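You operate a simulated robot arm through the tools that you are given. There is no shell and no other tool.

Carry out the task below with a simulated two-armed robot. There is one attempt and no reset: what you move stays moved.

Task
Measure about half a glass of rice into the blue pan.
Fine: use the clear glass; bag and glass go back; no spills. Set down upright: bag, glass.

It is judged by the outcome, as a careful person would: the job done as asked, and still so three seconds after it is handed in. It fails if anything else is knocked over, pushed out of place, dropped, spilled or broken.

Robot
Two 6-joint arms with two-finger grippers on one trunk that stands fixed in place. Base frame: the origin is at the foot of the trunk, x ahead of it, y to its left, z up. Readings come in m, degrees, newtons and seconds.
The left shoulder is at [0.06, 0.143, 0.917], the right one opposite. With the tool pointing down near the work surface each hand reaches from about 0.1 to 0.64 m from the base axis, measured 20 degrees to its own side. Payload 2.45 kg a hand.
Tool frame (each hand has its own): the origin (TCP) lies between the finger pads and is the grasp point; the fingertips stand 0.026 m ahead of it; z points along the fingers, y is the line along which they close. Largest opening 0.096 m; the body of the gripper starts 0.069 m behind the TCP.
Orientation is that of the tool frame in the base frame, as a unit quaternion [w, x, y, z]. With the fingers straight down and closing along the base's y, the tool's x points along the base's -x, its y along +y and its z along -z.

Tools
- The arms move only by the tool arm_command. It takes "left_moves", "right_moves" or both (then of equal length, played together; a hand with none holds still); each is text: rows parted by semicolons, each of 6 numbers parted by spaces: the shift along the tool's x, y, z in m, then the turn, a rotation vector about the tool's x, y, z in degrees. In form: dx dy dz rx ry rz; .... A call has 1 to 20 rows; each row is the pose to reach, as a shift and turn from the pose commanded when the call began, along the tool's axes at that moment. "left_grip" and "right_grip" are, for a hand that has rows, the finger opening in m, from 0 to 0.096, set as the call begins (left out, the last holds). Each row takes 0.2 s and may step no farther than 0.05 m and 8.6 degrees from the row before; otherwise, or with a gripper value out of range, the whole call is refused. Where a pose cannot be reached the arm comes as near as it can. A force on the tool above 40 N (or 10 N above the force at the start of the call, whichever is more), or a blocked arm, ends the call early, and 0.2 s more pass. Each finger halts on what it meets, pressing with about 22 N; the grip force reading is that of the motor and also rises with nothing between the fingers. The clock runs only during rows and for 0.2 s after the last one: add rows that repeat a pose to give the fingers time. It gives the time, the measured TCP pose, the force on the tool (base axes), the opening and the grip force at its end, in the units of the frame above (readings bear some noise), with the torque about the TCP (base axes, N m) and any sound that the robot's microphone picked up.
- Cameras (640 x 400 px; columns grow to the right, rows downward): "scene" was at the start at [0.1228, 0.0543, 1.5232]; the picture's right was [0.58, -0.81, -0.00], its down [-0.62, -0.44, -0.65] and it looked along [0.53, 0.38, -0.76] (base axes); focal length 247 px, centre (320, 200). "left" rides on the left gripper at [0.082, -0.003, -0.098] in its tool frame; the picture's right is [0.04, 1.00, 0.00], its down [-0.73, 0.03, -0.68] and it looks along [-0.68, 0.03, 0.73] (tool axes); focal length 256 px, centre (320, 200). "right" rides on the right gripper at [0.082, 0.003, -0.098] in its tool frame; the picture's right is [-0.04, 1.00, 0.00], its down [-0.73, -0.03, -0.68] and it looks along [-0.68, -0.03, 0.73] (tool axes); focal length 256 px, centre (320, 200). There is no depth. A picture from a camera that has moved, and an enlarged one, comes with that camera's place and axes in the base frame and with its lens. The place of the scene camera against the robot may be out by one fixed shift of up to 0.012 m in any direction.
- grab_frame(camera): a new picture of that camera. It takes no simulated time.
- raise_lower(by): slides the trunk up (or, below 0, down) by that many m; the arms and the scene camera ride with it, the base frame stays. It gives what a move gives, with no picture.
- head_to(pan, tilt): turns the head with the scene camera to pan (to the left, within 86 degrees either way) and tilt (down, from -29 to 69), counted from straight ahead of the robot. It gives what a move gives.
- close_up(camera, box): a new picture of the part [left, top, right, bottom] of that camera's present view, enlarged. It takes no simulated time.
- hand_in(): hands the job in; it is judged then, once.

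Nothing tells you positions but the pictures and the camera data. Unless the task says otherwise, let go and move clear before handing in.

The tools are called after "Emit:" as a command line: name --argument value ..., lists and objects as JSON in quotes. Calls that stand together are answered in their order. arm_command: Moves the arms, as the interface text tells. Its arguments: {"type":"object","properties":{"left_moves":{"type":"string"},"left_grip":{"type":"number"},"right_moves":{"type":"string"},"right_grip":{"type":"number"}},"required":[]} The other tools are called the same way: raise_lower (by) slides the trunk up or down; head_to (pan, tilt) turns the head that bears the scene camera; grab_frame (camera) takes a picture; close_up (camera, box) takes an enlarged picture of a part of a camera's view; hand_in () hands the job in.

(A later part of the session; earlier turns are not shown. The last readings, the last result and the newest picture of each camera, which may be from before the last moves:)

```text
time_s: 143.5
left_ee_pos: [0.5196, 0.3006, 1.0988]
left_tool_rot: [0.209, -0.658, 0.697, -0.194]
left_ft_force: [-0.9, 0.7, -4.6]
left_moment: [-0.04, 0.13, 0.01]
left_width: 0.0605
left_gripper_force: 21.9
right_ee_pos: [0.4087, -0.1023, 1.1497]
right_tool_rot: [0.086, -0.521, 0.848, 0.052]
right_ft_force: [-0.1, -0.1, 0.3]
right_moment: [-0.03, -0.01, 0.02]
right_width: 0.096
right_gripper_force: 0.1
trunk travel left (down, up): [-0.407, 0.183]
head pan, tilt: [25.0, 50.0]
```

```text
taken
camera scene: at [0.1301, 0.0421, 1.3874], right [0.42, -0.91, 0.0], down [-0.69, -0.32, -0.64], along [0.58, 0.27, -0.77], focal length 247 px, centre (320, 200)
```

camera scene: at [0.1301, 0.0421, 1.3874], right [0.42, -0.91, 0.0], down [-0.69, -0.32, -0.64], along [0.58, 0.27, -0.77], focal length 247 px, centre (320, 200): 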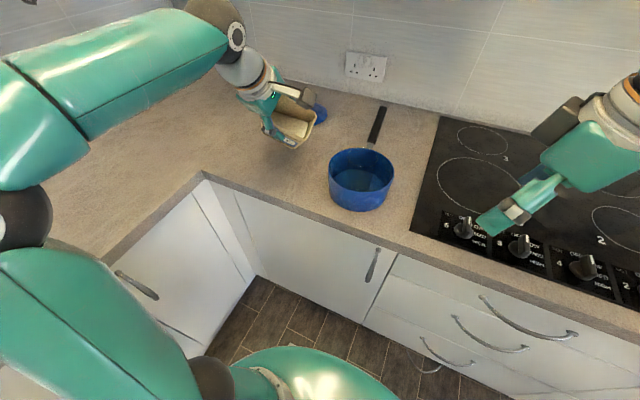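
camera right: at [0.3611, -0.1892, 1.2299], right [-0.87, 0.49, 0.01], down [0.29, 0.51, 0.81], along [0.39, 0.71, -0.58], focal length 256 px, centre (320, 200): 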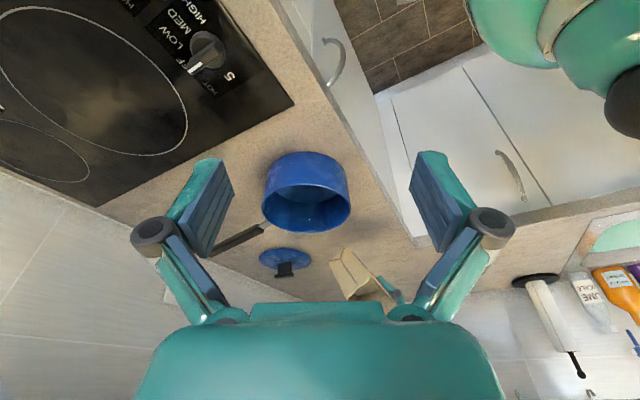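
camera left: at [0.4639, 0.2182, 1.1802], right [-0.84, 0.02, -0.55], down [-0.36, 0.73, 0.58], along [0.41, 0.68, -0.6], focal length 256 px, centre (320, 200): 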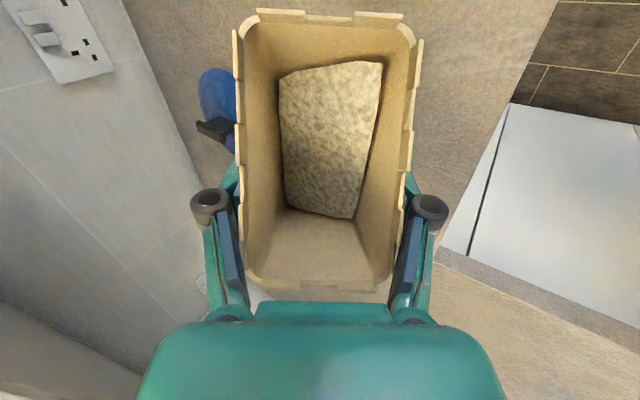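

The rice shifts towards the front-right corner as intended. Now translating the tilted bag so that corner comes above the glass.

Emit:
arm_command --left_moves "0.0082 -0.0052 0.0039 0 0 0; 0.0163 -0.0103 0.0079 0 0 0; 0.0245 -0.0155 0.0118 0 0 0; 0.0326 -0.0206 0.0157 0 0 0; 0.0408 -0.0258 0.0196 0 0 0; 0.0489 -0.031 0.0236 0 0 0; 0.0571 -0.0361 0.0275 0 0 0; 0.0652 -0.0413 0.0314 0 0 0; 0.0734 -0.0464 0.0353 0 0 0; 0.0815 -0.0516 0.0393 0 0 0; 0.0897 -0.0567 0.0432 0 0 0; 0.0978 -0.0619 0.0471 0 0 0; 0.0978 -0.0619 0.0471 0 0 0"

Emit:
grab_frame --camera "left"

Emit:
close_up --camera "right" --box '[230, 120, 400, 270]'

Emit:
close_up --camera "scene" --box '[260, 80, 440, 230]'

```text
time_s: 146.3
left_ee_pos: [0.5941, 0.1998, 1.0891]
left_tool_rot: [0.209, -0.658, 0.697, -0.194]
left_ft_force: [-0.9, 0.5, -4.5]
left_moment: [-0.05, 0.1, -0.02]
left_width: 0.0603
left_gripper_force: 22.4
right_ee_pos: [0.4095, -0.1013, 1.1505]
right_tool_rot: [0.086, -0.52, 0.848, 0.051]
right_ft_force: [-0.2, -0.6, -0.2]
right_moment: [0.01, 0.04, 0.02]
right_width: 0.096
right_gripper_force: 0.0
trunk travel left (down, up): [-0.407, 0.183]
head pan, tilt: [25.0, 50.0]
```

```text
taken
camera left: at [0.5379, 0.1176, 1.1703], right [-0.84, 0.02, -0.55], down [-0.36, 0.73, 0.58], along [0.41, 0.68, -0.6], focal length 256 px, centre (320, 200)
```

left: 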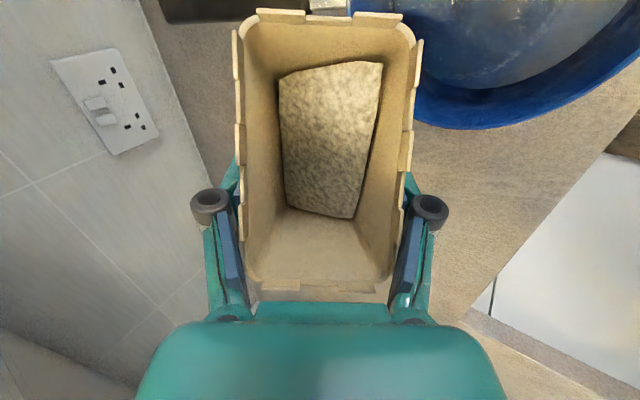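

```text
2.67 times, centred on (315, 195) of right
camera zoom: at [0.361, -0.1893, 1.23], right [-0.87, 0.49, 0.01], down [0.29, 0.51, 0.81], along [0.39, 0.71, -0.58], focal length 683 px, centre (333, 213)
```

zoom: 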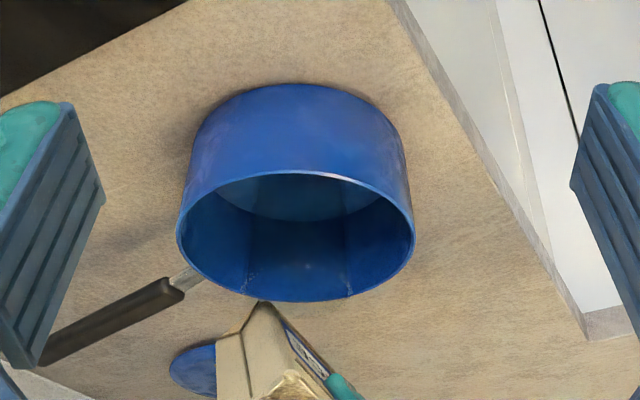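

```text
2.67 times, centred on (350, 155) of scene
camera zoom: at [0.1299, 0.0421, 1.3874], right [0.42, -0.91, 0.0], down [-0.69, -0.32, -0.64], along [0.58, 0.27, -0.77], focal length 658 px, centre (240, 320)
```

zoom: 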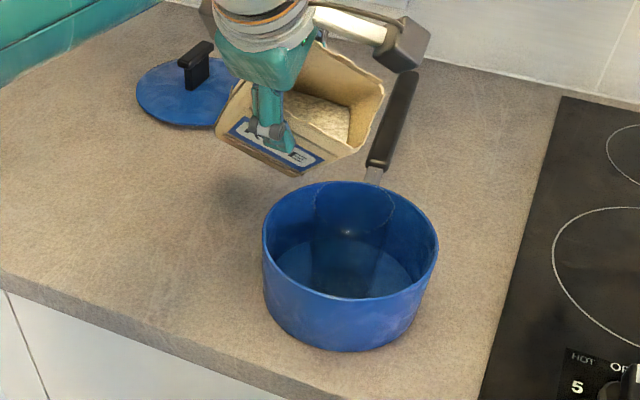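

The spout corner is above the glass. Tilting on to 60° while keeping the corner over the glass.

Emit:
arm_command --left_moves "0.001 0.0006 -0.0012 2.0 -1.9 1.17; 0.002 0.0012 -0.0024 4.0 -3.8 2.35; 0.003 0.0018 -0.0037 6.0 -5.7 3.5; 0.004 0.0024 -0.0049 8.0 -7.6 4.7; 0.005 0.003 -0.0061 10.0 -9.5 5.9; 0.005 0.003 -0.0061 10.0 -9.5 5.9"

Emit:
grab_frame --camera "left"

Emit:
close_up --camera "scene" --box '[260, 80, 440, 230]'

```text
time_s: 147.7
left_ee_pos: [0.5879, 0.194, 1.0921]
left_tool_rot: [0.333, -0.613, 0.691, -0.188]
left_ft_force: [-0.2, -0.6, -3.2]
left_moment: [-0.07, 0.12, 0.01]
left_width: 0.0604
left_gripper_force: 21.9
right_ee_pos: [0.4079, -0.1023, 1.1485]
right_tool_rot: [0.086, -0.521, 0.848, 0.052]
right_ft_force: [-0.2, 0.1, 0.7]
right_moment: [-0.02, 0.0, 0.02]
right_width: 0.096
right_gripper_force: 0.1
trunk travel left (down, up): [-0.407, 0.183]
head pan, tilt: [25.0, 50.0]
```

```text
taken
camera left: at [0.518, 0.1001, 1.146], right [-0.72, 0.14, -0.68], down [-0.47, 0.62, 0.63], along [0.5, 0.77, -0.38], focal length 256 px, centre (320, 200)
```

left: 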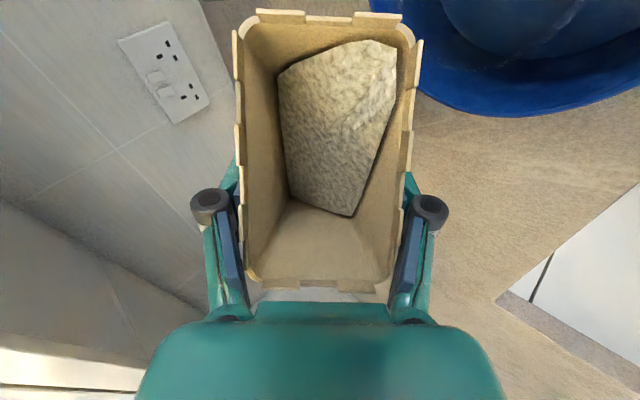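

```text
2.67 times, centred on (350, 155) of scene
camera zoom: at [0.1302, 0.042, 1.3874], right [0.42, -0.91, 0.0], down [-0.69, -0.32, -0.64], along [0.58, 0.27, -0.77], focal length 658 px, centre (240, 320)
```

zoom: 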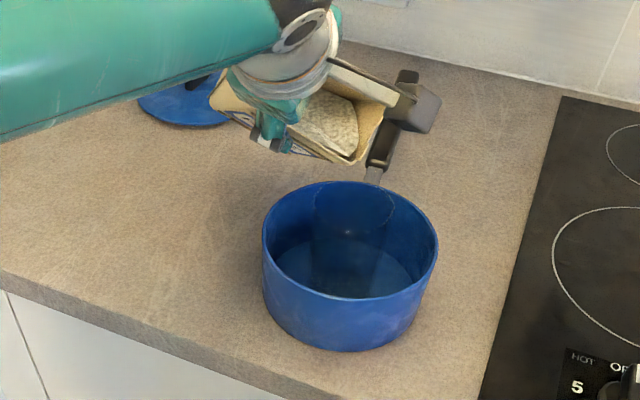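

The rice has nearly reached the corner lip. I'll tilt a few degrees more and watch for the first flow.

Emit:
arm_command --left_moves "0.0009 0.0013 0.0002 1.34 -1.27 0.78; 0.0017 0.0027 0.0003 2.67 -2.53 1.56; 0.0026 0.004 0.0005 4.0 -3.8 2.35; 0.0026 0.004 0.0005 4.0 -3.8 2.35"

Emit:
grab_frame --camera "left"

Emit:
close_up --camera "right" --box '[230, 120, 400, 300]'

Emit:
close_up --camera "scene" --box '[310, 110, 410, 220]'

```text
time_s: 148.7
left_ee_pos: [0.5832, 0.1927, 1.0902]
left_tool_rot: [0.379, -0.594, 0.685, -0.185]
left_ft_force: [0.0, 0.5, -3.1]
left_moment: [-0.06, 0.14, -0.03]
left_width: 0.0607
left_gripper_force: 22.2
right_ee_pos: [0.4085, -0.1023, 1.1496]
right_tool_rot: [0.085, -0.521, 0.848, 0.053]
right_ft_force: [-0.2, 0.2, -0.4]
right_moment: [0.0, -0.02, -0.03]
right_width: 0.0958
right_gripper_force: 0.0
trunk travel left (down, up): [-0.407, 0.183]
head pan, tilt: [25.0, 50.0]
```

```text
taken
camera left: at [0.5117, 0.0944, 1.131], right [-0.67, 0.19, -0.72], down [-0.52, 0.57, 0.64], along [0.53, 0.8, -0.29], focal length 256 px, centre (320, 200)
```

left: 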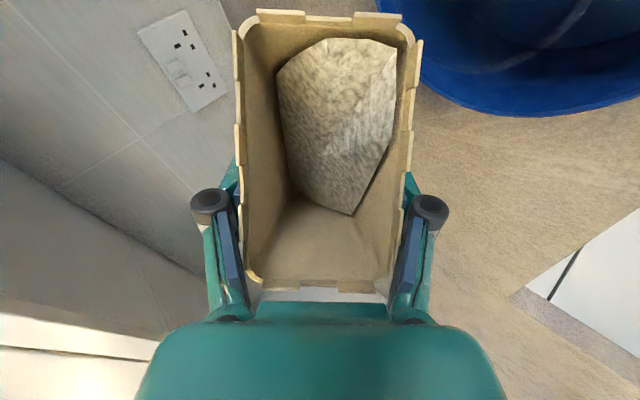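

```text
2.22 times, centred on (315, 210) of right
camera zoom: at [0.3611, -0.1893, 1.2299], right [-0.87, 0.49, 0.01], down [0.29, 0.51, 0.81], along [0.39, 0.71, -0.58], focal length 569 px, centre (331, 178)
```

zoom: 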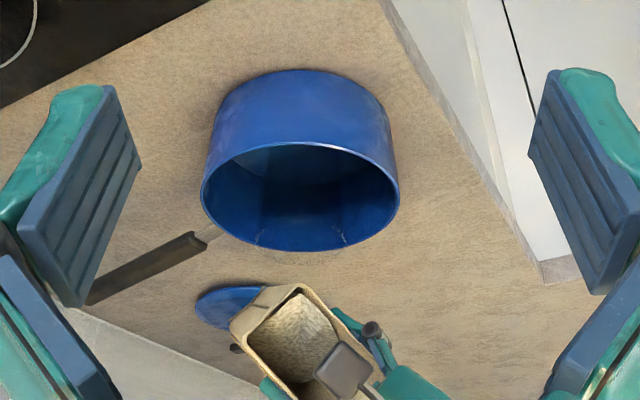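

```text
3.64 times, centred on (360, 165) of scene
camera zoom: at [0.1301, 0.042, 1.3874], right [0.42, -0.91, 0.0], down [-0.69, -0.32, -0.64], along [0.58, 0.27, -0.77], focal length 897 px, centre (174, 327)
```

zoom: 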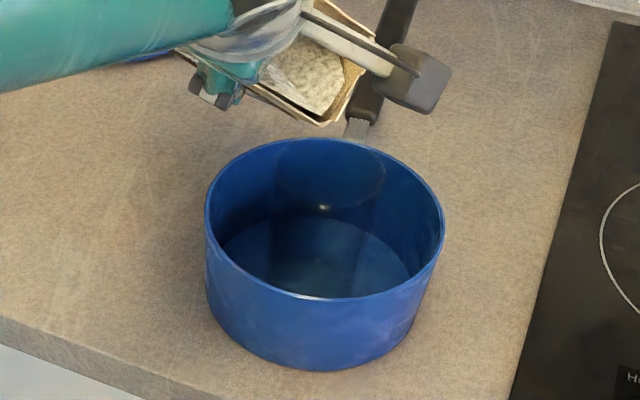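

Still no flow; rice is right at the lip. Another 4° with the corner kept over the glass.

Emit:
arm_command --left_moves "0.0012 0.0009 -0.0007 1.34 -1.27 0.78; 0.0025 0.0018 -0.0014 2.67 -2.53 1.56; 0.0025 0.0018 -0.0014 2.67 -2.53 1.56"

Emit:
grab_frame --camera "left"

Emit:
close_up --camera "right" --box '[250, 150, 370, 270]'

Emit:
close_up --camera "scene" --box '[310, 110, 410, 220]'

```text
time_s: 149.5
left_ee_pos: [0.5823, 0.1896, 1.0886]
left_tool_rot: [0.412, -0.578, 0.68, -0.183]
left_ft_force: [0.7, 0.4, -3.4]
left_moment: [-0.07, 0.13, -0.04]
left_width: 0.0606
left_gripper_force: 22.0
right_ee_pos: [0.41, -0.1011, 1.1497]
right_tool_rot: [0.085, -0.52, 0.848, 0.052]
right_ft_force: [-0.2, -0.6, -0.6]
right_moment: [-0.01, 0.0, 0.0]
right_width: 0.096
right_gripper_force: 0.0
trunk travel left (down, up): [-0.407, 0.183]
head pan, tilt: [25.0, 50.0]
```

```text
taken
camera left: at [0.5079, 0.0899, 1.1218], right [-0.64, 0.23, -0.74], down [-0.55, 0.54, 0.64], along [0.54, 0.81, -0.22], focal length 256 px, centre (320, 200)
```

left: 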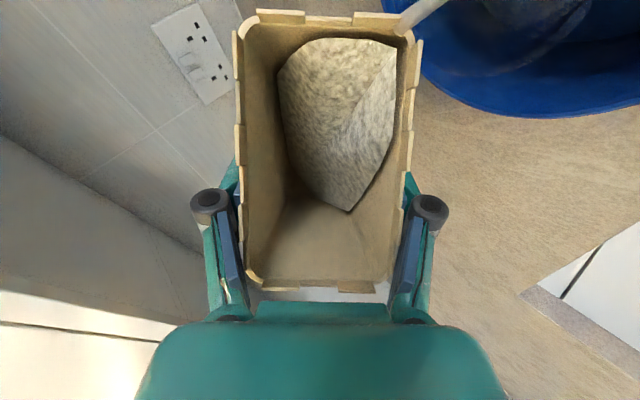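

```text
3.33 times, centred on (310, 210) of right
camera zoom: at [0.3611, -0.1893, 1.2299], right [-0.87, 0.49, 0.01], down [0.29, 0.51, 0.81], along [0.39, 0.71, -0.58], focal length 853 px, centre (353, 167)
```

zoom: 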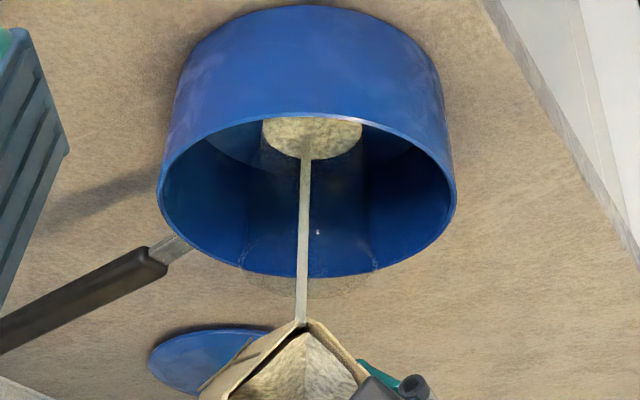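

```text
3.64 times, centred on (360, 165) of scene
camera zoom: at [0.13, 0.042, 1.3874], right [0.42, -0.91, 0.0], down [-0.69, -0.32, -0.64], along [0.58, 0.27, -0.77], focal length 897 px, centre (174, 327)
```

zoom: 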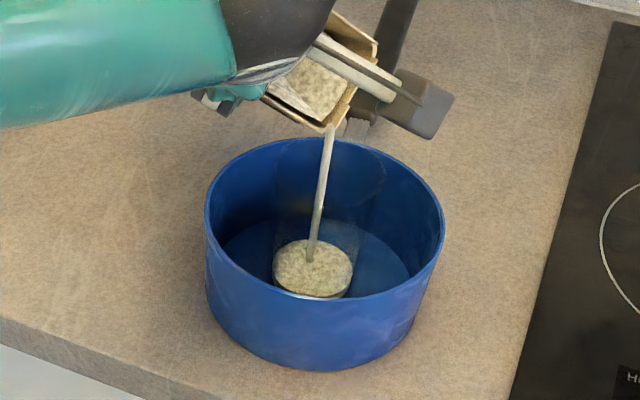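

Rice is flowing in a thin stream straight into the glass. I'll hold this tilt briefly and check the level.

Emit:
arm_command --left_moves "0 0 0 0 0 0"

Emit:
close_up --camera "scene" --box '[310, 110, 410, 220]'

Emit:
close_up --camera "right" --box '[250, 150, 370, 270]'

```text
time_s: 149.9
left_ee_pos: [0.5824, 0.1901, 1.0895]
left_tool_rot: [0.412, -0.579, 0.68, -0.182]
left_ft_force: [0.8, 1.0, -3.4]
left_moment: [-0.07, 0.12, -0.02]
left_width: 0.0605
left_gripper_force: 21.9
right_ee_pos: [0.4089, -0.1022, 1.1486]
right_tool_rot: [0.085, -0.521, 0.848, 0.052]
right_ft_force: [0.1, 0.2, 0.1]
right_moment: [0.01, -0.03, 0.0]
right_width: 0.0959
right_gripper_force: 0.1
trunk travel left (down, up): [-0.407, 0.183]
head pan, tilt: [25.0, 50.0]
```

```text
3.64 times, centred on (360, 165) of scene
camera zoom: at [0.13, 0.042, 1.3874], right [0.42, -0.91, 0.0], down [-0.69, -0.32, -0.64], along [0.58, 0.27, -0.77], focal length 897 px, centre (174, 327)
```

zoom: 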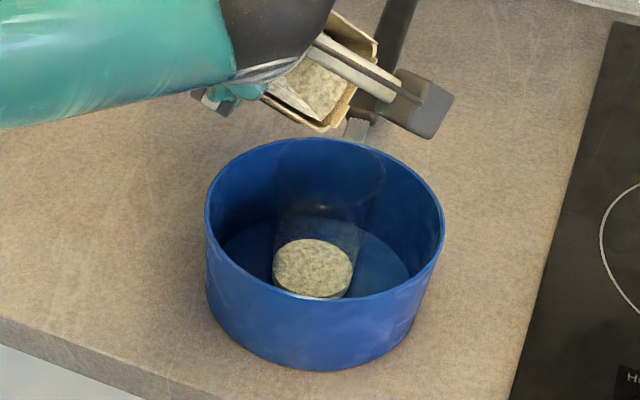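

```text
3.33 times, centred on (310, 210) of right
camera zoom: at [0.3611, -0.1893, 1.2299], right [-0.87, 0.49, 0.01], down [0.29, 0.51, 0.81], along [0.39, 0.71, -0.58], focal length 853 px, centre (353, 167)
```

zoom: 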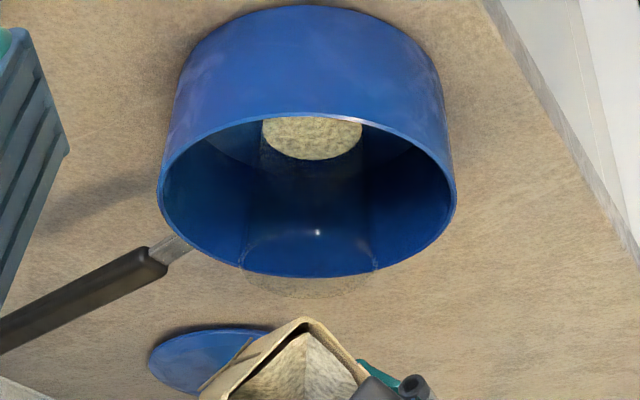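

The flow stopped by itself at a low level, nothing spilled. I'll add 4° more tilt and let it flow.

Emit:
arm_command --left_moves "0.0006 -0.0002 -0.0015 1.34 -1.27 0.78; 0.0012 -0.0005 -0.0029 2.67 -2.53 1.56; 0.0012 -0.0005 -0.0029 2.67 -2.53 1.56; 0.0012 -0.0005 -0.0029 2.67 -2.53 1.56"

Emit:
close_up --camera "scene" --box '[310, 110, 410, 220]'

Emit:
close_up --camera "right" --box '[250, 150, 370, 270]'

```text
time_s: 150.9
left_ee_pos: [0.5796, 0.188, 1.0899]
left_tool_rot: [0.442, -0.564, 0.674, -0.179]
left_ft_force: [0.3, 0.3, -3.6]
left_moment: [-0.09, 0.13, 0.04]
left_width: 0.0607
left_gripper_force: 21.9
right_ee_pos: [0.409, -0.1022, 1.1496]
right_tool_rot: [0.085, -0.521, 0.848, 0.052]
right_ft_force: [0.1, -0.1, 0.0]
right_moment: [0.0, -0.04, -0.02]
right_width: 0.0959
right_gripper_force: 0.1
trunk travel left (down, up): [-0.407, 0.183]
head pan, tilt: [25.0, 50.0]
```

```text
3.64 times, centred on (360, 165) of scene
camera zoom: at [0.13, 0.042, 1.3874], right [0.42, -0.91, 0.0], down [-0.69, -0.32, -0.64], along [0.58, 0.27, -0.77], focal length 897 px, centre (174, 327)
```

zoom: 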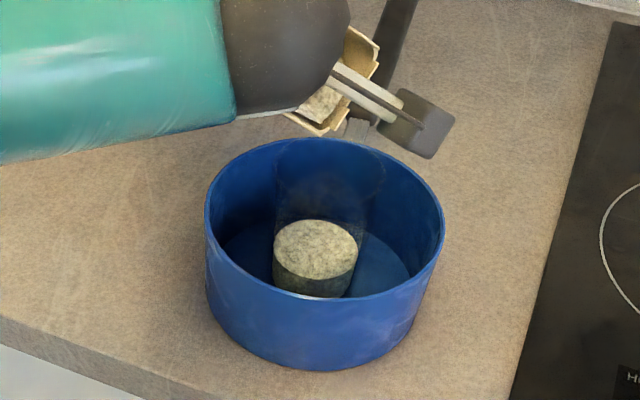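

```text
3.33 times, centred on (310, 210) of right
camera zoom: at [0.361, -0.1893, 1.23], right [-0.87, 0.49, 0.01], down [0.29, 0.51, 0.81], along [0.39, 0.71, -0.58], focal length 853 px, centre (353, 167)
```

zoom: 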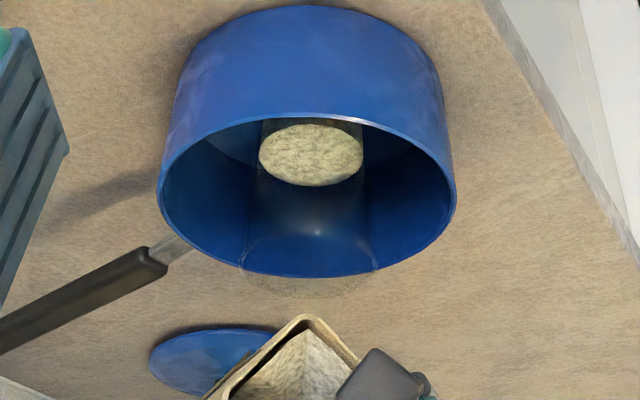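

The glass is at roughly 30%. Another 4° should bring it close to half.

Emit:
arm_command --left_moves "0.0004 -0.001 -0.0022 1.34 -1.27 0.78; 0.0007 -0.0019 -0.0044 2.67 -2.53 1.56; 0.0007 -0.0019 -0.0044 2.67 -2.53 1.56; 0.0007 -0.0019 -0.0044 2.67 -2.53 1.56"

Emit:
close_up --camera "scene" --box '[310, 110, 410, 220]'

Emit:
close_up --camera "right" --box '[250, 150, 370, 270]'

```text
time_s: 151.9
left_ee_pos: [0.5776, 0.186, 1.094]
left_tool_rot: [0.472, -0.549, 0.667, -0.177]
left_ft_force: [-0.4, 0.2, -2.1]
left_moment: [-0.08, 0.1, 0.01]
left_width: 0.0604
left_gripper_force: 21.7
right_ee_pos: [0.4083, -0.1011, 1.1479]
right_tool_rot: [0.086, -0.52, 0.848, 0.051]
right_ft_force: [0.5, -0.3, -0.6]
right_moment: [-0.02, 0.05, 0.03]
right_width: 0.0961
right_gripper_force: 0.0
trunk travel left (down, up): [-0.407, 0.183]
head pan, tilt: [25.0, 50.0]
```

```text
3.64 times, centred on (360, 165) of scene
camera zoom: at [0.1299, 0.042, 1.3874], right [0.42, -0.91, 0.0], down [-0.69, -0.32, -0.64], along [0.58, 0.27, -0.77], focal length 897 px, centre (174, 327)
```

zoom: 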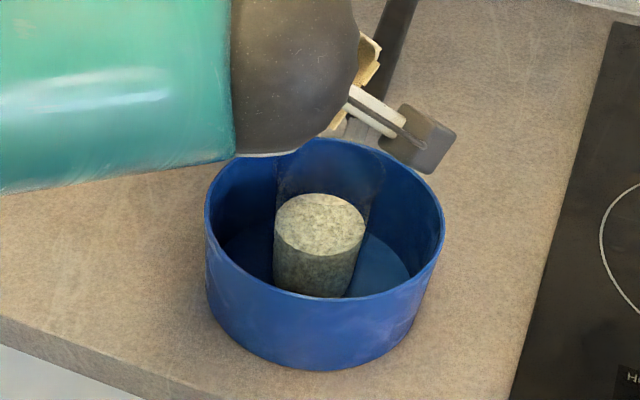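

```text
3.33 times, centred on (310, 210) of right
camera zoom: at [0.361, -0.1894, 1.23], right [-0.87, 0.49, 0.01], down [0.29, 0.51, 0.81], along [0.39, 0.71, -0.58], focal length 853 px, centre (353, 167)
```

zoom: 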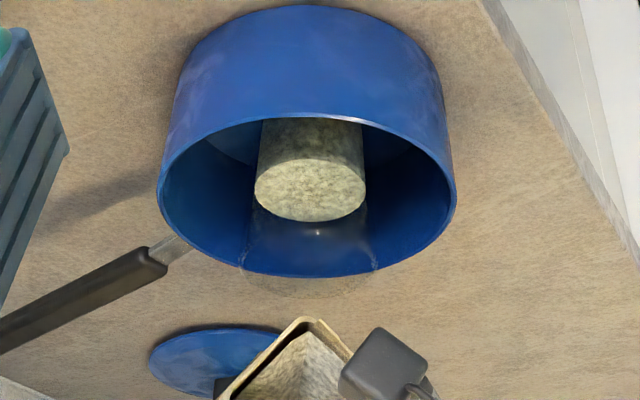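

The glass is now at about half (level ≈ 0.054 of 0.10 m), the stream has stopped, and nothing has spilled. I'll tilt the bag back now.

Emit:
arm_command --left_moves "-0.0013 -0.0003 0.0018 -2.0 1.9 -1.17; -0.0026 -0.0006 0.0035 -4.0 3.8 -2.35; -0.0039 -0.0009 0.0053 -6.0 5.7 -3.5; -0.0052 -0.0012 0.007 -8.0 7.6 -4.7; -0.0065 -0.0015 0.0088 -10.0 9.5 -5.9; -0.0078 -0.0018 0.0105 -12.0 11.4 -7.04; -0.0078 -0.0018 0.0105 -12.0 11.4 -7.04"

Emit:
close_up --camera "scene" --box '[310, 110, 410, 220]'

Emit:
grab_frame --camera "left"

```text
time_s: 153.5
left_ee_pos: [0.5853, 0.1968, 1.0947]
left_tool_rot: [0.332, -0.615, 0.69, -0.188]
left_ft_force: [-0.2, 0.5, -3.1]
left_moment: [-0.09, 0.09, 0.02]
left_width: 0.0605
left_gripper_force: 21.7
right_ee_pos: [0.4085, -0.1012, 1.1489]
right_tool_rot: [0.086, -0.521, 0.848, 0.052]
right_ft_force: [0.4, 0.8, -0.2]
right_moment: [-0.02, 0.01, 0.06]
right_width: 0.0958
right_gripper_force: 0.1
trunk travel left (down, up): [-0.407, 0.183]
head pan, tilt: [25.0, 50.0]
```

```text
3.64 times, centred on (360, 165) of scene
camera zoom: at [0.1299, 0.042, 1.3874], right [0.42, -0.91, 0.0], down [-0.69, -0.32, -0.64], along [0.58, 0.27, -0.77], focal length 897 px, centre (174, 327)
```

zoom: 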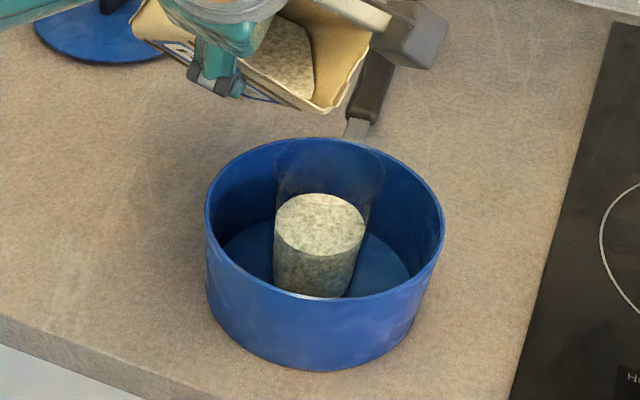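

```text
taken
camera left: at [0.5186, 0.101, 1.1472], right [-0.72, 0.14, -0.68], down [-0.47, 0.62, 0.63], along [0.5, 0.77, -0.38], focal length 256 px, centre (320, 200)
```

left: 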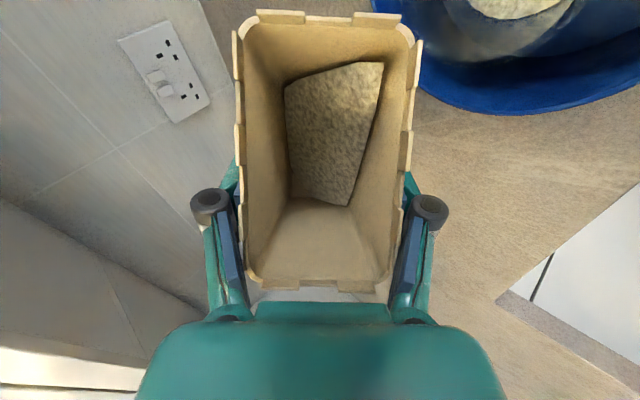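

The level holds at about half. Now I'll retrace the path: tilt back to 45° and move the bag away from the pan.

Emit:
arm_command --left_moves "-0.0007 -0.0002 0.001 -2.0 1.9 -1.17; -0.0014 -0.0004 0.0019 -4.0 3.8 -2.35; -0.0021 -0.0005 0.0029 -6.0 5.7 -3.5; -0.0028 -0.0007 0.0038 -8.0 7.6 -4.7; -0.0035 -0.0009 0.0048 -10.0 9.5 -5.9; -0.0035 -0.0009 0.0048 -10.0 9.5 -5.9"

Emit:
arm_command --left_moves "-0.0082 0.0052 -0.0039 0 0 0; -0.0163 0.0103 -0.0079 0 0 0; -0.0245 0.0155 -0.0118 0 0 0; -0.0326 0.0206 -0.0157 0 0 0; -0.0408 0.0258 -0.0196 0 0 0; -0.0489 0.031 -0.0236 0 0 0; -0.0571 0.0361 -0.0275 0 0 0; -0.0652 0.0413 -0.0314 0 0 0; -0.0734 0.0464 -0.0353 0 0 0; -0.0815 0.0516 -0.0393 0 0 0; -0.0897 0.0567 -0.0432 0 0 0; -0.0978 0.0619 -0.0471 0 0 0; -0.0978 0.0619 -0.0471 0 0 0"

Emit:
grab_frame --camera "scene"

Emit:
close_up --camera "right" --box '[230, 120, 400, 270]'

```text
time_s: 154.9
left_ee_pos: [0.5915, 0.1987, 1.092]
left_tool_rot: [0.208, -0.658, 0.697, -0.195]
left_ft_force: [0.1, 1.2, -1.5]
left_moment: [-0.04, 0.03, 0.01]
left_width: 0.0606
left_gripper_force: 21.6
right_ee_pos: [0.41, -0.1015, 1.1488]
right_tool_rot: [0.086, -0.521, 0.848, 0.052]
right_ft_force: [0.5, -0.5, 0.3]
right_moment: [-0.04, 0.03, 0.03]
right_width: 0.0964
right_gripper_force: 0.0
trunk travel left (down, up): [-0.407, 0.183]
head pan, tilt: [25.0, 50.0]
```

```text
time_s: 157.7
left_ee_pos: [0.5188, 0.3014, 1.1016]
left_tool_rot: [0.209, -0.657, 0.697, -0.195]
left_ft_force: [0.7, 0.2, -1.8]
left_moment: [-0.06, 0.09, -0.03]
left_width: 0.0604
left_gripper_force: 22.1
right_ee_pos: [0.4101, -0.1015, 1.1497]
right_tool_rot: [0.086, -0.52, 0.849, 0.051]
right_ft_force: [0.7, 0.3, 0.0]
right_moment: [0.03, -0.01, 0.0]
right_width: 0.0959
right_gripper_force: 0.0
trunk travel left (down, up): [-0.407, 0.183]
head pan, tilt: [25.0, 50.0]
```

```text
taken
camera scene: at [0.13, 0.042, 1.3874], right [0.42, -0.91, 0.0], down [-0.69, -0.32, -0.64], along [0.58, 0.27, -0.77], focal length 247 px, centre (320, 200)
```

scene: 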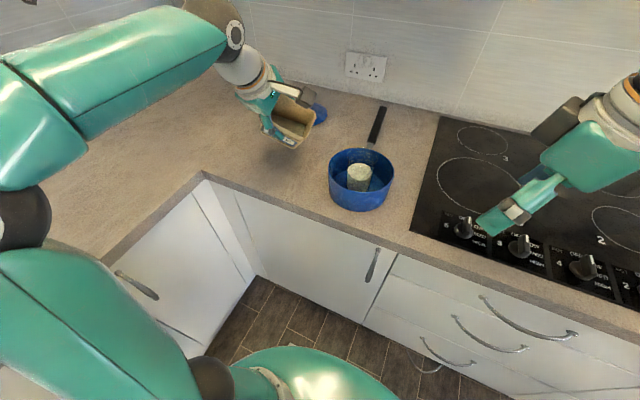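

```text
2.67 times, centred on (315, 195) of right
camera zoom: at [0.3611, -0.1893, 1.2299], right [-0.87, 0.49, 0.01], down [0.29, 0.51, 0.81], along [0.39, 0.71, -0.58], focal length 683 px, centre (333, 213)
```

zoom: 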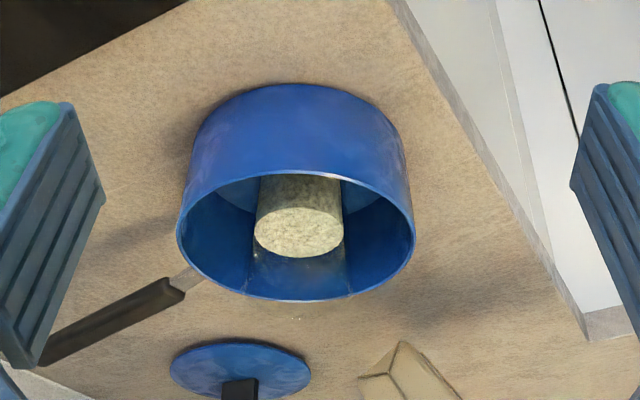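

Tilting the bag fully back to upright.

Emit:
arm_command --left_moves "-0.0029 0.0045 0.0025 -3.34 3.17 -1.96; -0.0059 0.009 0.005 -6.69 6.33 -3.91; -0.0088 0.0135 0.0074 -10.0 9.5 -5.87; -0.0117 0.018 0.0099 -13.4 12.7 -7.8; -0.0147 0.0226 0.0124 -16.7 15.8 -9.8; -0.0176 0.0271 0.0149 -20.1 19.0 -11.7; -0.0205 0.0316 0.0173 -23.4 22.2 -13.7; -0.0235 0.0361 0.0198 -26.8 25.3 -15.6; -0.0264 0.0406 0.0223 -30.1 28.5 -17.6; -0.0264 0.0406 0.0223 -30.1 28.5 -17.6"

Emit:
grab_frame --camera "left"

Emit:
raise_lower --by 0.05

Emit:
raise_lower --by 0.04

```text
time_s: 159.9
left_ee_pos: [0.4948, 0.3283, 1.0614]
left_tool_rot: [0.173, 0.719, -0.646, 0.192]
left_ft_force: [0.7, -0.8, -2.4]
left_moment: [0.0, -0.04, -0.03]
left_width: 0.0603
left_gripper_force: 22.4
right_ee_pos: [0.408, -0.1021, 1.1496]
right_tool_rot: [0.086, -0.521, 0.848, 0.052]
right_ft_force: [0.4, 0.4, 0.0]
right_moment: [-0.03, 0.02, 0.01]
right_width: 0.0959
right_gripper_force: 0.1
trunk travel left (down, up): [-0.407, 0.183]
head pan, tilt: [25.0, 50.0]
```

```text
taken
camera left: at [0.5014, 0.3078, 1.187], right [-0.99, -0.14, 0.02], down [-0.13, 0.97, 0.22], along [-0.05, 0.22, -0.97], focal length 256 px, centre (320, 200)
```

left: 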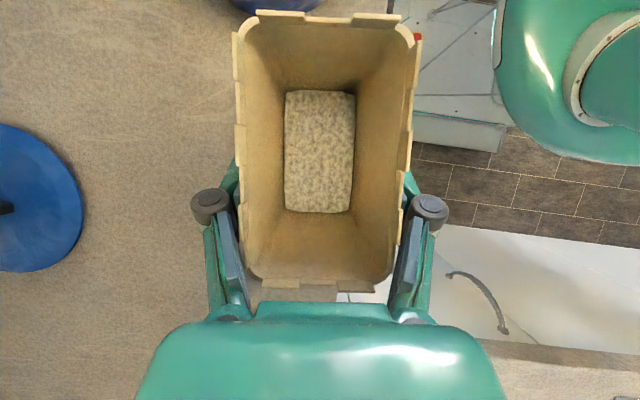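

```text
time_s: 160.8
left_ee_pos: [0.4967, 0.329, 1.1113]
left_tool_rot: [0.173, 0.719, -0.646, 0.191]
left_ft_force: [-0.2, 0.5, -3.0]
left_moment: [0.03, 0.03, 0.0]
left_width: 0.0604
left_gripper_force: 22.0
right_ee_pos: [0.4093, -0.1019, 1.1991]
right_tool_rot: [0.086, -0.521, 0.848, 0.051]
right_ft_force: [0.5, -0.4, -1.2]
right_moment: [-0.01, 0.03, 0.02]
right_width: 0.096
right_gripper_force: 0.1
trunk travel left (down, up): [-0.457, 0.133]
head pan, tilt: [25.0, 50.0]
```

```text
time_s: 161.6
left_ee_pos: [0.4966, 0.3295, 1.1506]
left_tool_rot: [0.174, 0.718, -0.646, 0.191]
left_ft_force: [0.6, -0.4, -2.7]
left_moment: [0.03, 0.01, -0.01]
left_width: 0.0605
left_gripper_force: 21.7
right_ee_pos: [0.4093, -0.1024, 1.238]
right_tool_rot: [0.085, -0.52, 0.848, 0.052]
right_ft_force: [0.8, -0.8, -0.6]
right_moment: [0.02, 0.02, 0.02]
right_width: 0.0961
right_gripper_force: 0.0
trunk travel left (down, up): [-0.497, 0.093]
head pan, tilt: [25.0, 50.0]
```

Upright with the remaining rice inside. Lowering the arm and raising the trunk the rest of the way.

Emit:
arm_command --left_moves "-0.005 0 0.0087 0 0 0; -0.01 0 0.0174 0 0 0; -0.015 0 0.026 0 0 0; -0.02 0 0.0347 0 0 0; -0.0251 0 0.0434 0 0 0; -0.0301 0 0.0521 0 0 0; -0.0351 0 0.0607 0 0 0; -0.0401 0 0.0694 0 0 0; -0.0451 0 0.0781 0 0 0; -0.0451 0 0.0781 0 0 0"

Emit:
raise_lower --by 0.05

Emit:
raise_lower --by 0.04

Emit:
grab_frame --camera "left"

Emit:
grab_frame --camera "scene"

```text
time_s: 163.8
left_ee_pos: [0.4971, 0.3303, 1.0591]
left_tool_rot: [0.174, 0.717, -0.647, 0.19]
left_ft_force: [-0.7, -0.6, -2.0]
left_moment: [0.04, 0.03, 0.03]
left_width: 0.0603
left_gripper_force: 22.0
right_ee_pos: [0.4096, -0.1013, 1.2392]
right_tool_rot: [0.086, -0.52, 0.848, 0.052]
right_ft_force: [-0.2, -0.1, 0.0]
right_moment: [-0.01, 0.03, 0.01]
right_width: 0.0961
right_gripper_force: 0.0
trunk travel left (down, up): [-0.497, 0.093]
head pan, tilt: [25.0, 50.0]
```

```text
time_s: 164.7
left_ee_pos: [0.4974, 0.3296, 1.1099]
left_tool_rot: [0.173, 0.719, -0.646, 0.191]
left_ft_force: [0.0, -0.2, -2.8]
left_moment: [0.0, 0.0, 0.04]
left_width: 0.0604
left_gripper_force: 21.4
right_ee_pos: [0.4081, -0.1019, 1.2891]
right_tool_rot: [0.086, -0.52, 0.848, 0.052]
right_ft_force: [0.5, -0.4, 0.0]
right_moment: [0.02, 0.02, -0.01]
right_width: 0.096
right_gripper_force: 0.1
trunk travel left (down, up): [-0.547, 0.043]
head pan, tilt: [25.0, 50.0]
```

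```text
time_s: 165.6
left_ee_pos: [0.4968, 0.3292, 1.1489]
left_tool_rot: [0.173, 0.718, -0.646, 0.192]
left_ft_force: [-0.3, 0.3, -2.0]
left_moment: [0.01, 0.04, 0.03]
left_width: 0.0605
left_gripper_force: 22.0
right_ee_pos: [0.4089, -0.1012, 1.3283]
right_tool_rot: [0.086, -0.521, 0.848, 0.051]
right_ft_force: [0.2, 0.1, -0.6]
right_moment: [-0.03, 0.0, -0.04]
right_width: 0.096
right_gripper_force: 0.1
trunk travel left (down, up): [-0.587, 0.003]
head pan, tilt: [25.0, 50.0]
```

```text
taken
camera left: at [0.5016, 0.3085, 1.2754], right [-0.99, -0.14, 0.02], down [-0.13, 0.97, 0.22], along [-0.05, 0.22, -0.97], focal length 256 px, centre (320, 200)
```

left: 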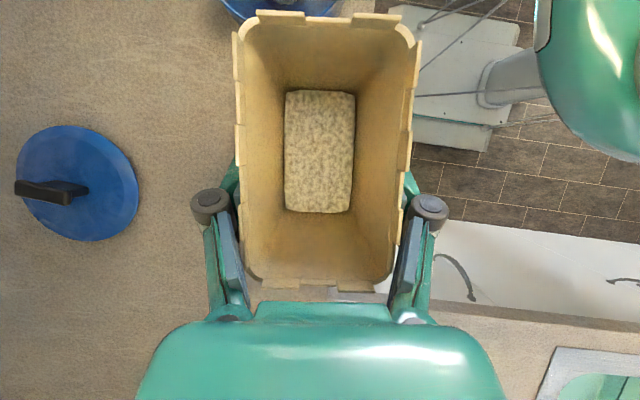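

```text
taken
camera scene: at [0.1303, 0.0421, 1.5674], right [0.42, -0.91, 0.0], down [-0.69, -0.32, -0.64], along [0.58, 0.27, -0.77], focal length 247 px, centre (320, 200)
```

scene: 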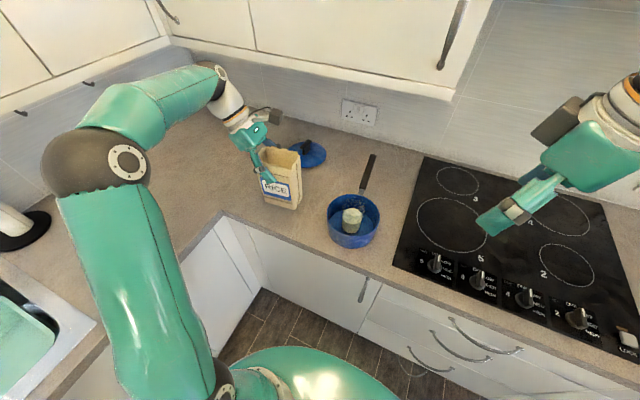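

Carrying the bag back to its original place, slowly.

Emit:
arm_command --left_moves "-0.0048 -0.0018 0.0008 0 0 0; -0.0144 -0.0055 0.0023 0 0 0; -0.0252 -0.0097 0.0041 0 0 0; -0.036 -0.0138 0.0059 0 0 0; -0.0469 -0.018 0.0076 0 0 0; -0.0577 -0.0222 0.0094 0 0 0; -0.0685 -0.0263 0.0112 0 0 0; -0.0793 -0.0305 0.0129 0 0 0; -0.0901 -0.0346 0.0147 0 0 0; -0.101 -0.0388 0.0164 0 0 0; -0.1118 -0.0429 0.0182 0 0 0; -0.1226 -0.0471 0.02 0 0 0; -0.1334 -0.0512 0.0217 0 0 0; -0.1443 -0.0554 0.0235 0 0 0; -0.1443 -0.0554 0.0235 0 0 0"

Emit:
close_up --camera "scene" --box '[190, 90, 330, 220]'

```text
time_s: 168.8
left_ee_pos: [0.5395, 0.4481, 1.0574]
left_tool_rot: [0.173, 0.718, -0.647, 0.191]
left_ft_force: [-1.1, -0.7, -2.1]
left_moment: [0.03, -0.03, 0.01]
left_width: 0.0605
left_gripper_force: 21.7
right_ee_pos: [0.4084, -0.101, 1.3288]
right_tool_rot: [0.086, -0.521, 0.848, 0.052]
right_ft_force: [-0.2, -0.5, 0.0]
right_moment: [0.0, 0.0, -0.04]
right_width: 0.096
right_gripper_force: 0.1
trunk travel left (down, up): [-0.587, 0.003]
head pan, tilt: [25.0, 50.0]
```

```text
3.08 times, centred on (260, 155) of scene
camera zoom: at [0.1298, 0.0418, 1.5675], right [0.42, -0.91, 0.0], down [-0.69, -0.32, -0.64], along [0.58, 0.27, -0.77], focal length 759 px, centre (505, 338)
```

zoom: 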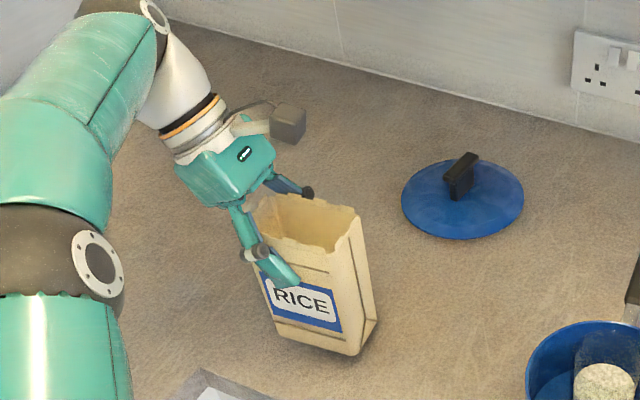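

Lowering the bag gently to the counter until contact.

Emit:
arm_command --left_moves "-0.002 0 0.0035 0 0 0; -0.004 0 0.0069 0 0 0; -0.006 0 0.0104 0 0 0; -0.008 0 0.0139 0 0 0; -0.01 0 0.0174 0 0 0; -0.01 0 0.0174 0 0 0"

Emit:
arm_command --left_moves "-0.0012 0 0.0022 0 0 0; -0.0025 0 0.0043 0 0 0; -0.0025 0 0.0043 0 0 0"

Emit:
close_up --camera "scene" --box '[190, 90, 330, 220]'

```text
time_s: 170.2
left_ee_pos: [0.5409, 0.447, 1.0376]
left_tool_rot: [0.173, 0.719, -0.646, 0.191]
left_ft_force: [-0.3, -0.4, -1.9]
left_moment: [0.09, 0.0, -0.03]
left_width: 0.0605
left_gripper_force: 22.2
right_ee_pos: [0.4094, -0.102, 1.329]
right_tool_rot: [0.085, -0.52, 0.848, 0.051]
right_ft_force: [0.0, 0.1, -0.2]
right_moment: [-0.04, -0.01, 0.03]
right_width: 0.096
right_gripper_force: 0.1
trunk travel left (down, up): [-0.587, 0.003]
head pan, tilt: [25.0, 50.0]
```

```text
time_s: 171.0
left_ee_pos: [0.5403, 0.4483, 1.0331]
left_tool_rot: [0.174, 0.718, -0.646, 0.191]
left_ft_force: [0.3, 0.1, -3.1]
left_moment: [0.02, 0.02, -0.01]
left_width: 0.0605
left_gripper_force: 21.4
right_ee_pos: [0.4096, -0.1001, 1.3292]
right_tool_rot: [0.086, -0.521, 0.848, 0.052]
right_ft_force: [0.2, -0.5, -0.1]
right_moment: [0.01, 0.01, 0.01]
right_width: 0.0959
right_gripper_force: 0.1
trunk travel left (down, up): [-0.587, 0.003]
head pan, tilt: [25.0, 50.0]
```

```text
3.08 times, centred on (260, 155) of scene
camera zoom: at [0.1302, 0.0421, 1.5674], right [0.42, -0.91, 0.0], down [-0.69, -0.32, -0.64], along [0.58, 0.27, -0.77], focal length 759 px, centre (505, 338)
```

zoom: 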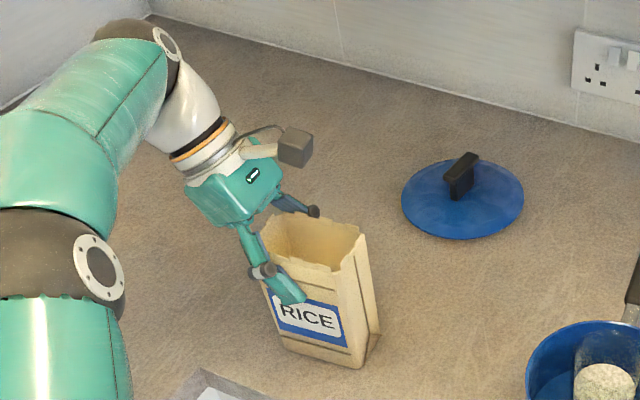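

Emit:
arm_command --left_moves "-0.0012 0 0.0022 0 0 0; -0.002 0 0.0035 0 0 0; -0.002 0 0.0035 0 0 0"

Emit:
close_up --camera "scene" --box '[210, 130, 310, 230]'

```text
time_s: 171.8
left_ee_pos: [0.54, 0.4474, 1.0312]
left_tool_rot: [0.171, 0.718, -0.647, 0.193]
left_ft_force: [3.4, 2.4, 16.1]
left_moment: [-0.16, -0.11, 0.04]
left_width: 0.0605
left_gripper_force: 21.7
right_ee_pos: [0.4073, -0.1026, 1.3304]
right_tool_rot: [0.085, -0.521, 0.848, 0.051]
right_ft_force: [0.0, 0.2, -0.2]
right_moment: [0.01, -0.01, -0.02]
right_width: 0.096
right_gripper_force: 0.0
trunk travel left (down, up): [-0.587, 0.003]
head pan, tilt: [25.0, 50.0]
```

```text
4.00 times, centred on (260, 180) of scene
camera zoom: at [0.1286, 0.0411, 1.5678], right [0.42, -0.91, 0.0], down [-0.69, -0.32, -0.64], along [0.58, 0.27, -0.77], focal length 987 px, centre (560, 280)
```

zoom: 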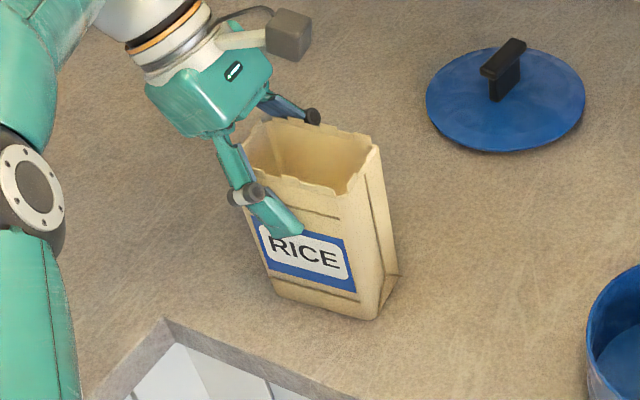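

The bag stands on the counter. I'll ease the pressure, open the fingers and rise straight up.

Emit:
arm_command --left_moves "0.001 0 -0.0017 0 0 0; 0.001 0 -0.0017 0 0 0"

Emit:
arm_command --left_moves "0 0 0 0 0 0; 0 0 0 0 0 0; 0 0 0 0 0 0; 0 0 0 0 0 0" --left_grip 0.096

Emit:
arm_command --left_moves "0.005 0 -0.0087 0 0 0; 0.0125 0 -0.0217 0 0 0; 0.0225 0 -0.039 0 0 0; 0.0326 0 -0.0564 0 0 0; 0.0401 0 -0.0694 0 0 0; 0.0401 0 -0.0694 0 0 0"

Emit:
grab_frame --camera "left"

Emit:
close_up --camera "scene" --box '[190, 90, 330, 220]'

```text
time_s: 172.4
left_ee_pos: [0.5406, 0.4487, 1.0316]
left_tool_rot: [0.172, 0.718, -0.646, 0.192]
left_ft_force: [3.7, 0.6, 10.4]
left_moment: [-0.16, -0.32, 0.12]
left_width: 0.0607
left_gripper_force: 22.1
right_ee_pos: [0.4091, -0.1014, 1.3291]
right_tool_rot: [0.086, -0.521, 0.848, 0.052]
right_ft_force: [-0.1, -0.8, 0.0]
right_moment: [-0.01, 0.02, 0.03]
right_width: 0.096
right_gripper_force: 0.1
trunk travel left (down, up): [-0.587, 0.003]
head pan, tilt: [25.0, 50.0]
```

```text
time_s: 173.4
left_ee_pos: [0.5403, 0.448, 1.0308]
left_tool_rot: [0.173, 0.718, -0.646, 0.191]
left_ft_force: [0.7, 0.4, 0.8]
left_moment: [-0.02, 0.03, 0.02]
left_width: 0.0959
left_gripper_force: 0.0
right_ee_pos: [0.4102, -0.1026, 1.3292]
right_tool_rot: [0.086, -0.52, 0.848, 0.052]
right_ft_force: [0.0, -0.1, -0.1]
right_moment: [0.04, -0.04, 0.04]
right_width: 0.0959
right_gripper_force: 0.1
trunk travel left (down, up): [-0.587, 0.003]
head pan, tilt: [25.0, 50.0]
```

```text
time_s: 174.8
left_ee_pos: [0.5389, 0.4481, 1.1111]
left_tool_rot: [0.174, 0.717, -0.647, 0.191]
left_ft_force: [0.1, -0.2, 0.6]
left_moment: [-0.01, 0.0, -0.01]
left_width: 0.0961
left_gripper_force: 0.0
right_ee_pos: [0.4091, -0.1018, 1.3283]
right_tool_rot: [0.086, -0.52, 0.848, 0.052]
right_ft_force: [0.0, 0.1, 0.1]
right_moment: [-0.03, 0.0, 0.01]
right_width: 0.0958
right_gripper_force: 0.0
trunk travel left (down, up): [-0.587, 0.003]
head pan, tilt: [25.0, 50.0]
```

```text
taken
camera left: at [0.5435, 0.4265, 1.2369], right [-0.99, -0.14, 0.02], down [-0.13, 0.97, 0.22], along [-0.05, 0.22, -0.97], focal length 256 px, centre (320, 200)
```

left: 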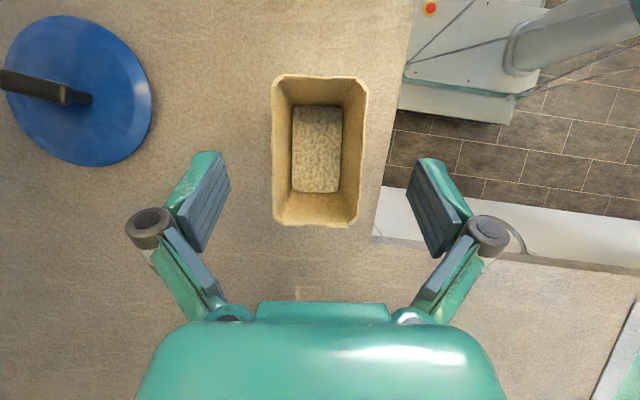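

```text
3.08 times, centred on (260, 155) of scene
camera zoom: at [0.1299, 0.042, 1.5675], right [0.42, -0.91, 0.0], down [-0.69, -0.32, -0.64], along [0.58, 0.27, -0.77], focal length 759 px, centre (505, 338)
```

zoom: 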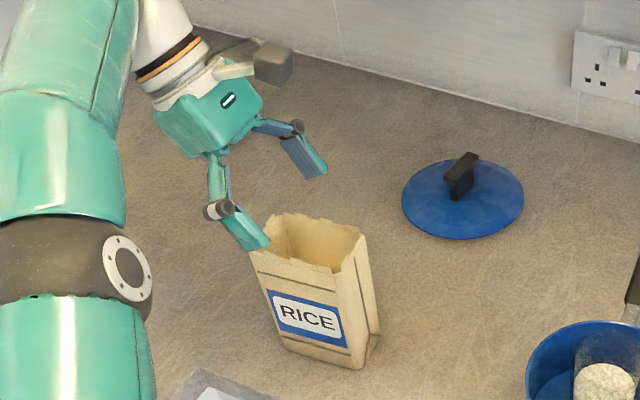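

The bag is back upright in its place with the remaining rice. Next I'll take the hand over to the glass in the pan, fingers still tilted to the right.

Emit:
arm_command --left_moves "0.0225 0.0053 -0.012 0 0 0; 0.057 0.019 -0.0181 0 0 0; 0.0915 0.0337 -0.0243 0 0 0; 0.126 0.0483 -0.0306 0 0 0; 0.126 0.0483 -0.0306 0 0 0" --left_grip 0.088

Emit:
arm_command --left_moves "0.0252 -0.0053 0.0212 0 0 0; 0.0504 -0.0106 0.0425 0 0 0; 0.0756 -0.0159 0.0637 0 0 0; 0.1009 -0.0213 0.0849 0 0 0; 0.1261 -0.0266 0.1061 0 0 0; 0.1513 -0.0319 0.1274 0 0 0; 0.1765 -0.0372 0.1486 0 0 0; 0.1765 -0.0372 0.1486 0 0 0"

Emit:
grab_frame --camera "left"

Emit:
grab_frame --camera "scene"

```text
time_s: 176.0
left_ee_pos: [0.5023, 0.3483, 1.2013]
left_tool_rot: [0.173, 0.718, -0.646, 0.191]
left_ft_force: [0.4, -0.4, 0.0]
left_moment: [-0.02, 0.03, 0.01]
left_width: 0.0883
left_gripper_force: 0.1
right_ee_pos: [0.4099, -0.1008, 1.3294]
right_tool_rot: [0.085, -0.521, 0.848, 0.052]
right_ft_force: [0.3, 0.7, 0.4]
right_moment: [-0.05, 0.01, -0.02]
right_width: 0.096
right_gripper_force: 0.1
trunk travel left (down, up): [-0.587, 0.003]
head pan, tilt: [25.0, 50.0]
```

```text
time_s: 177.8
left_ee_pos: [0.5627, 0.1274, 1.1626]
left_tool_rot: [0.173, 0.718, -0.646, 0.191]
left_ft_force: [-0.4, 0.0, 0.9]
left_moment: [-0.02, -0.03, 0.02]
left_width: 0.0881
left_gripper_force: 0.0
right_ee_pos: [0.4082, -0.1013, 1.3283]
right_tool_rot: [0.086, -0.521, 0.848, 0.051]
right_ft_force: [0.4, -0.4, 0.1]
right_moment: [-0.03, 0.0, 0.02]
right_width: 0.0959
right_gripper_force: 0.0
trunk travel left (down, up): [-0.587, 0.003]
head pan, tilt: [25.0, 50.0]
```

```text
taken
camera left: at [0.5676, 0.1056, 1.2877], right [-0.99, -0.14, 0.02], down [-0.13, 0.97, 0.22], along [-0.05, 0.22, -0.97], focal length 256 px, centre (320, 200)
```

left: 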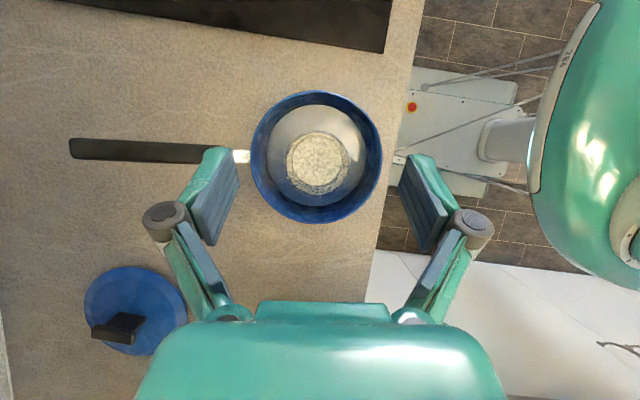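

```text
taken
camera scene: at [0.1295, 0.0425, 1.5675], right [0.42, -0.91, 0.0], down [-0.69, -0.32, -0.64], along [0.58, 0.27, -0.77], focal length 247 px, centre (320, 200)
```

scene: 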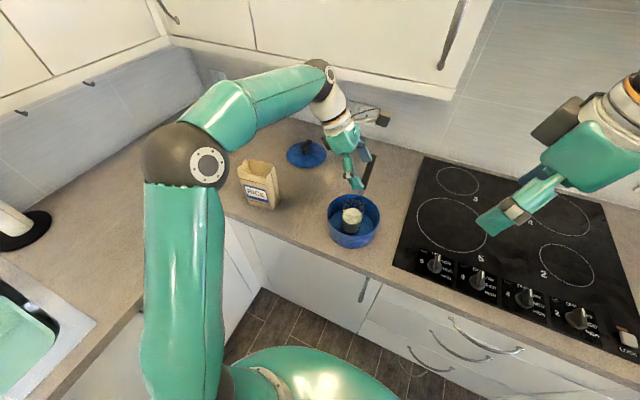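

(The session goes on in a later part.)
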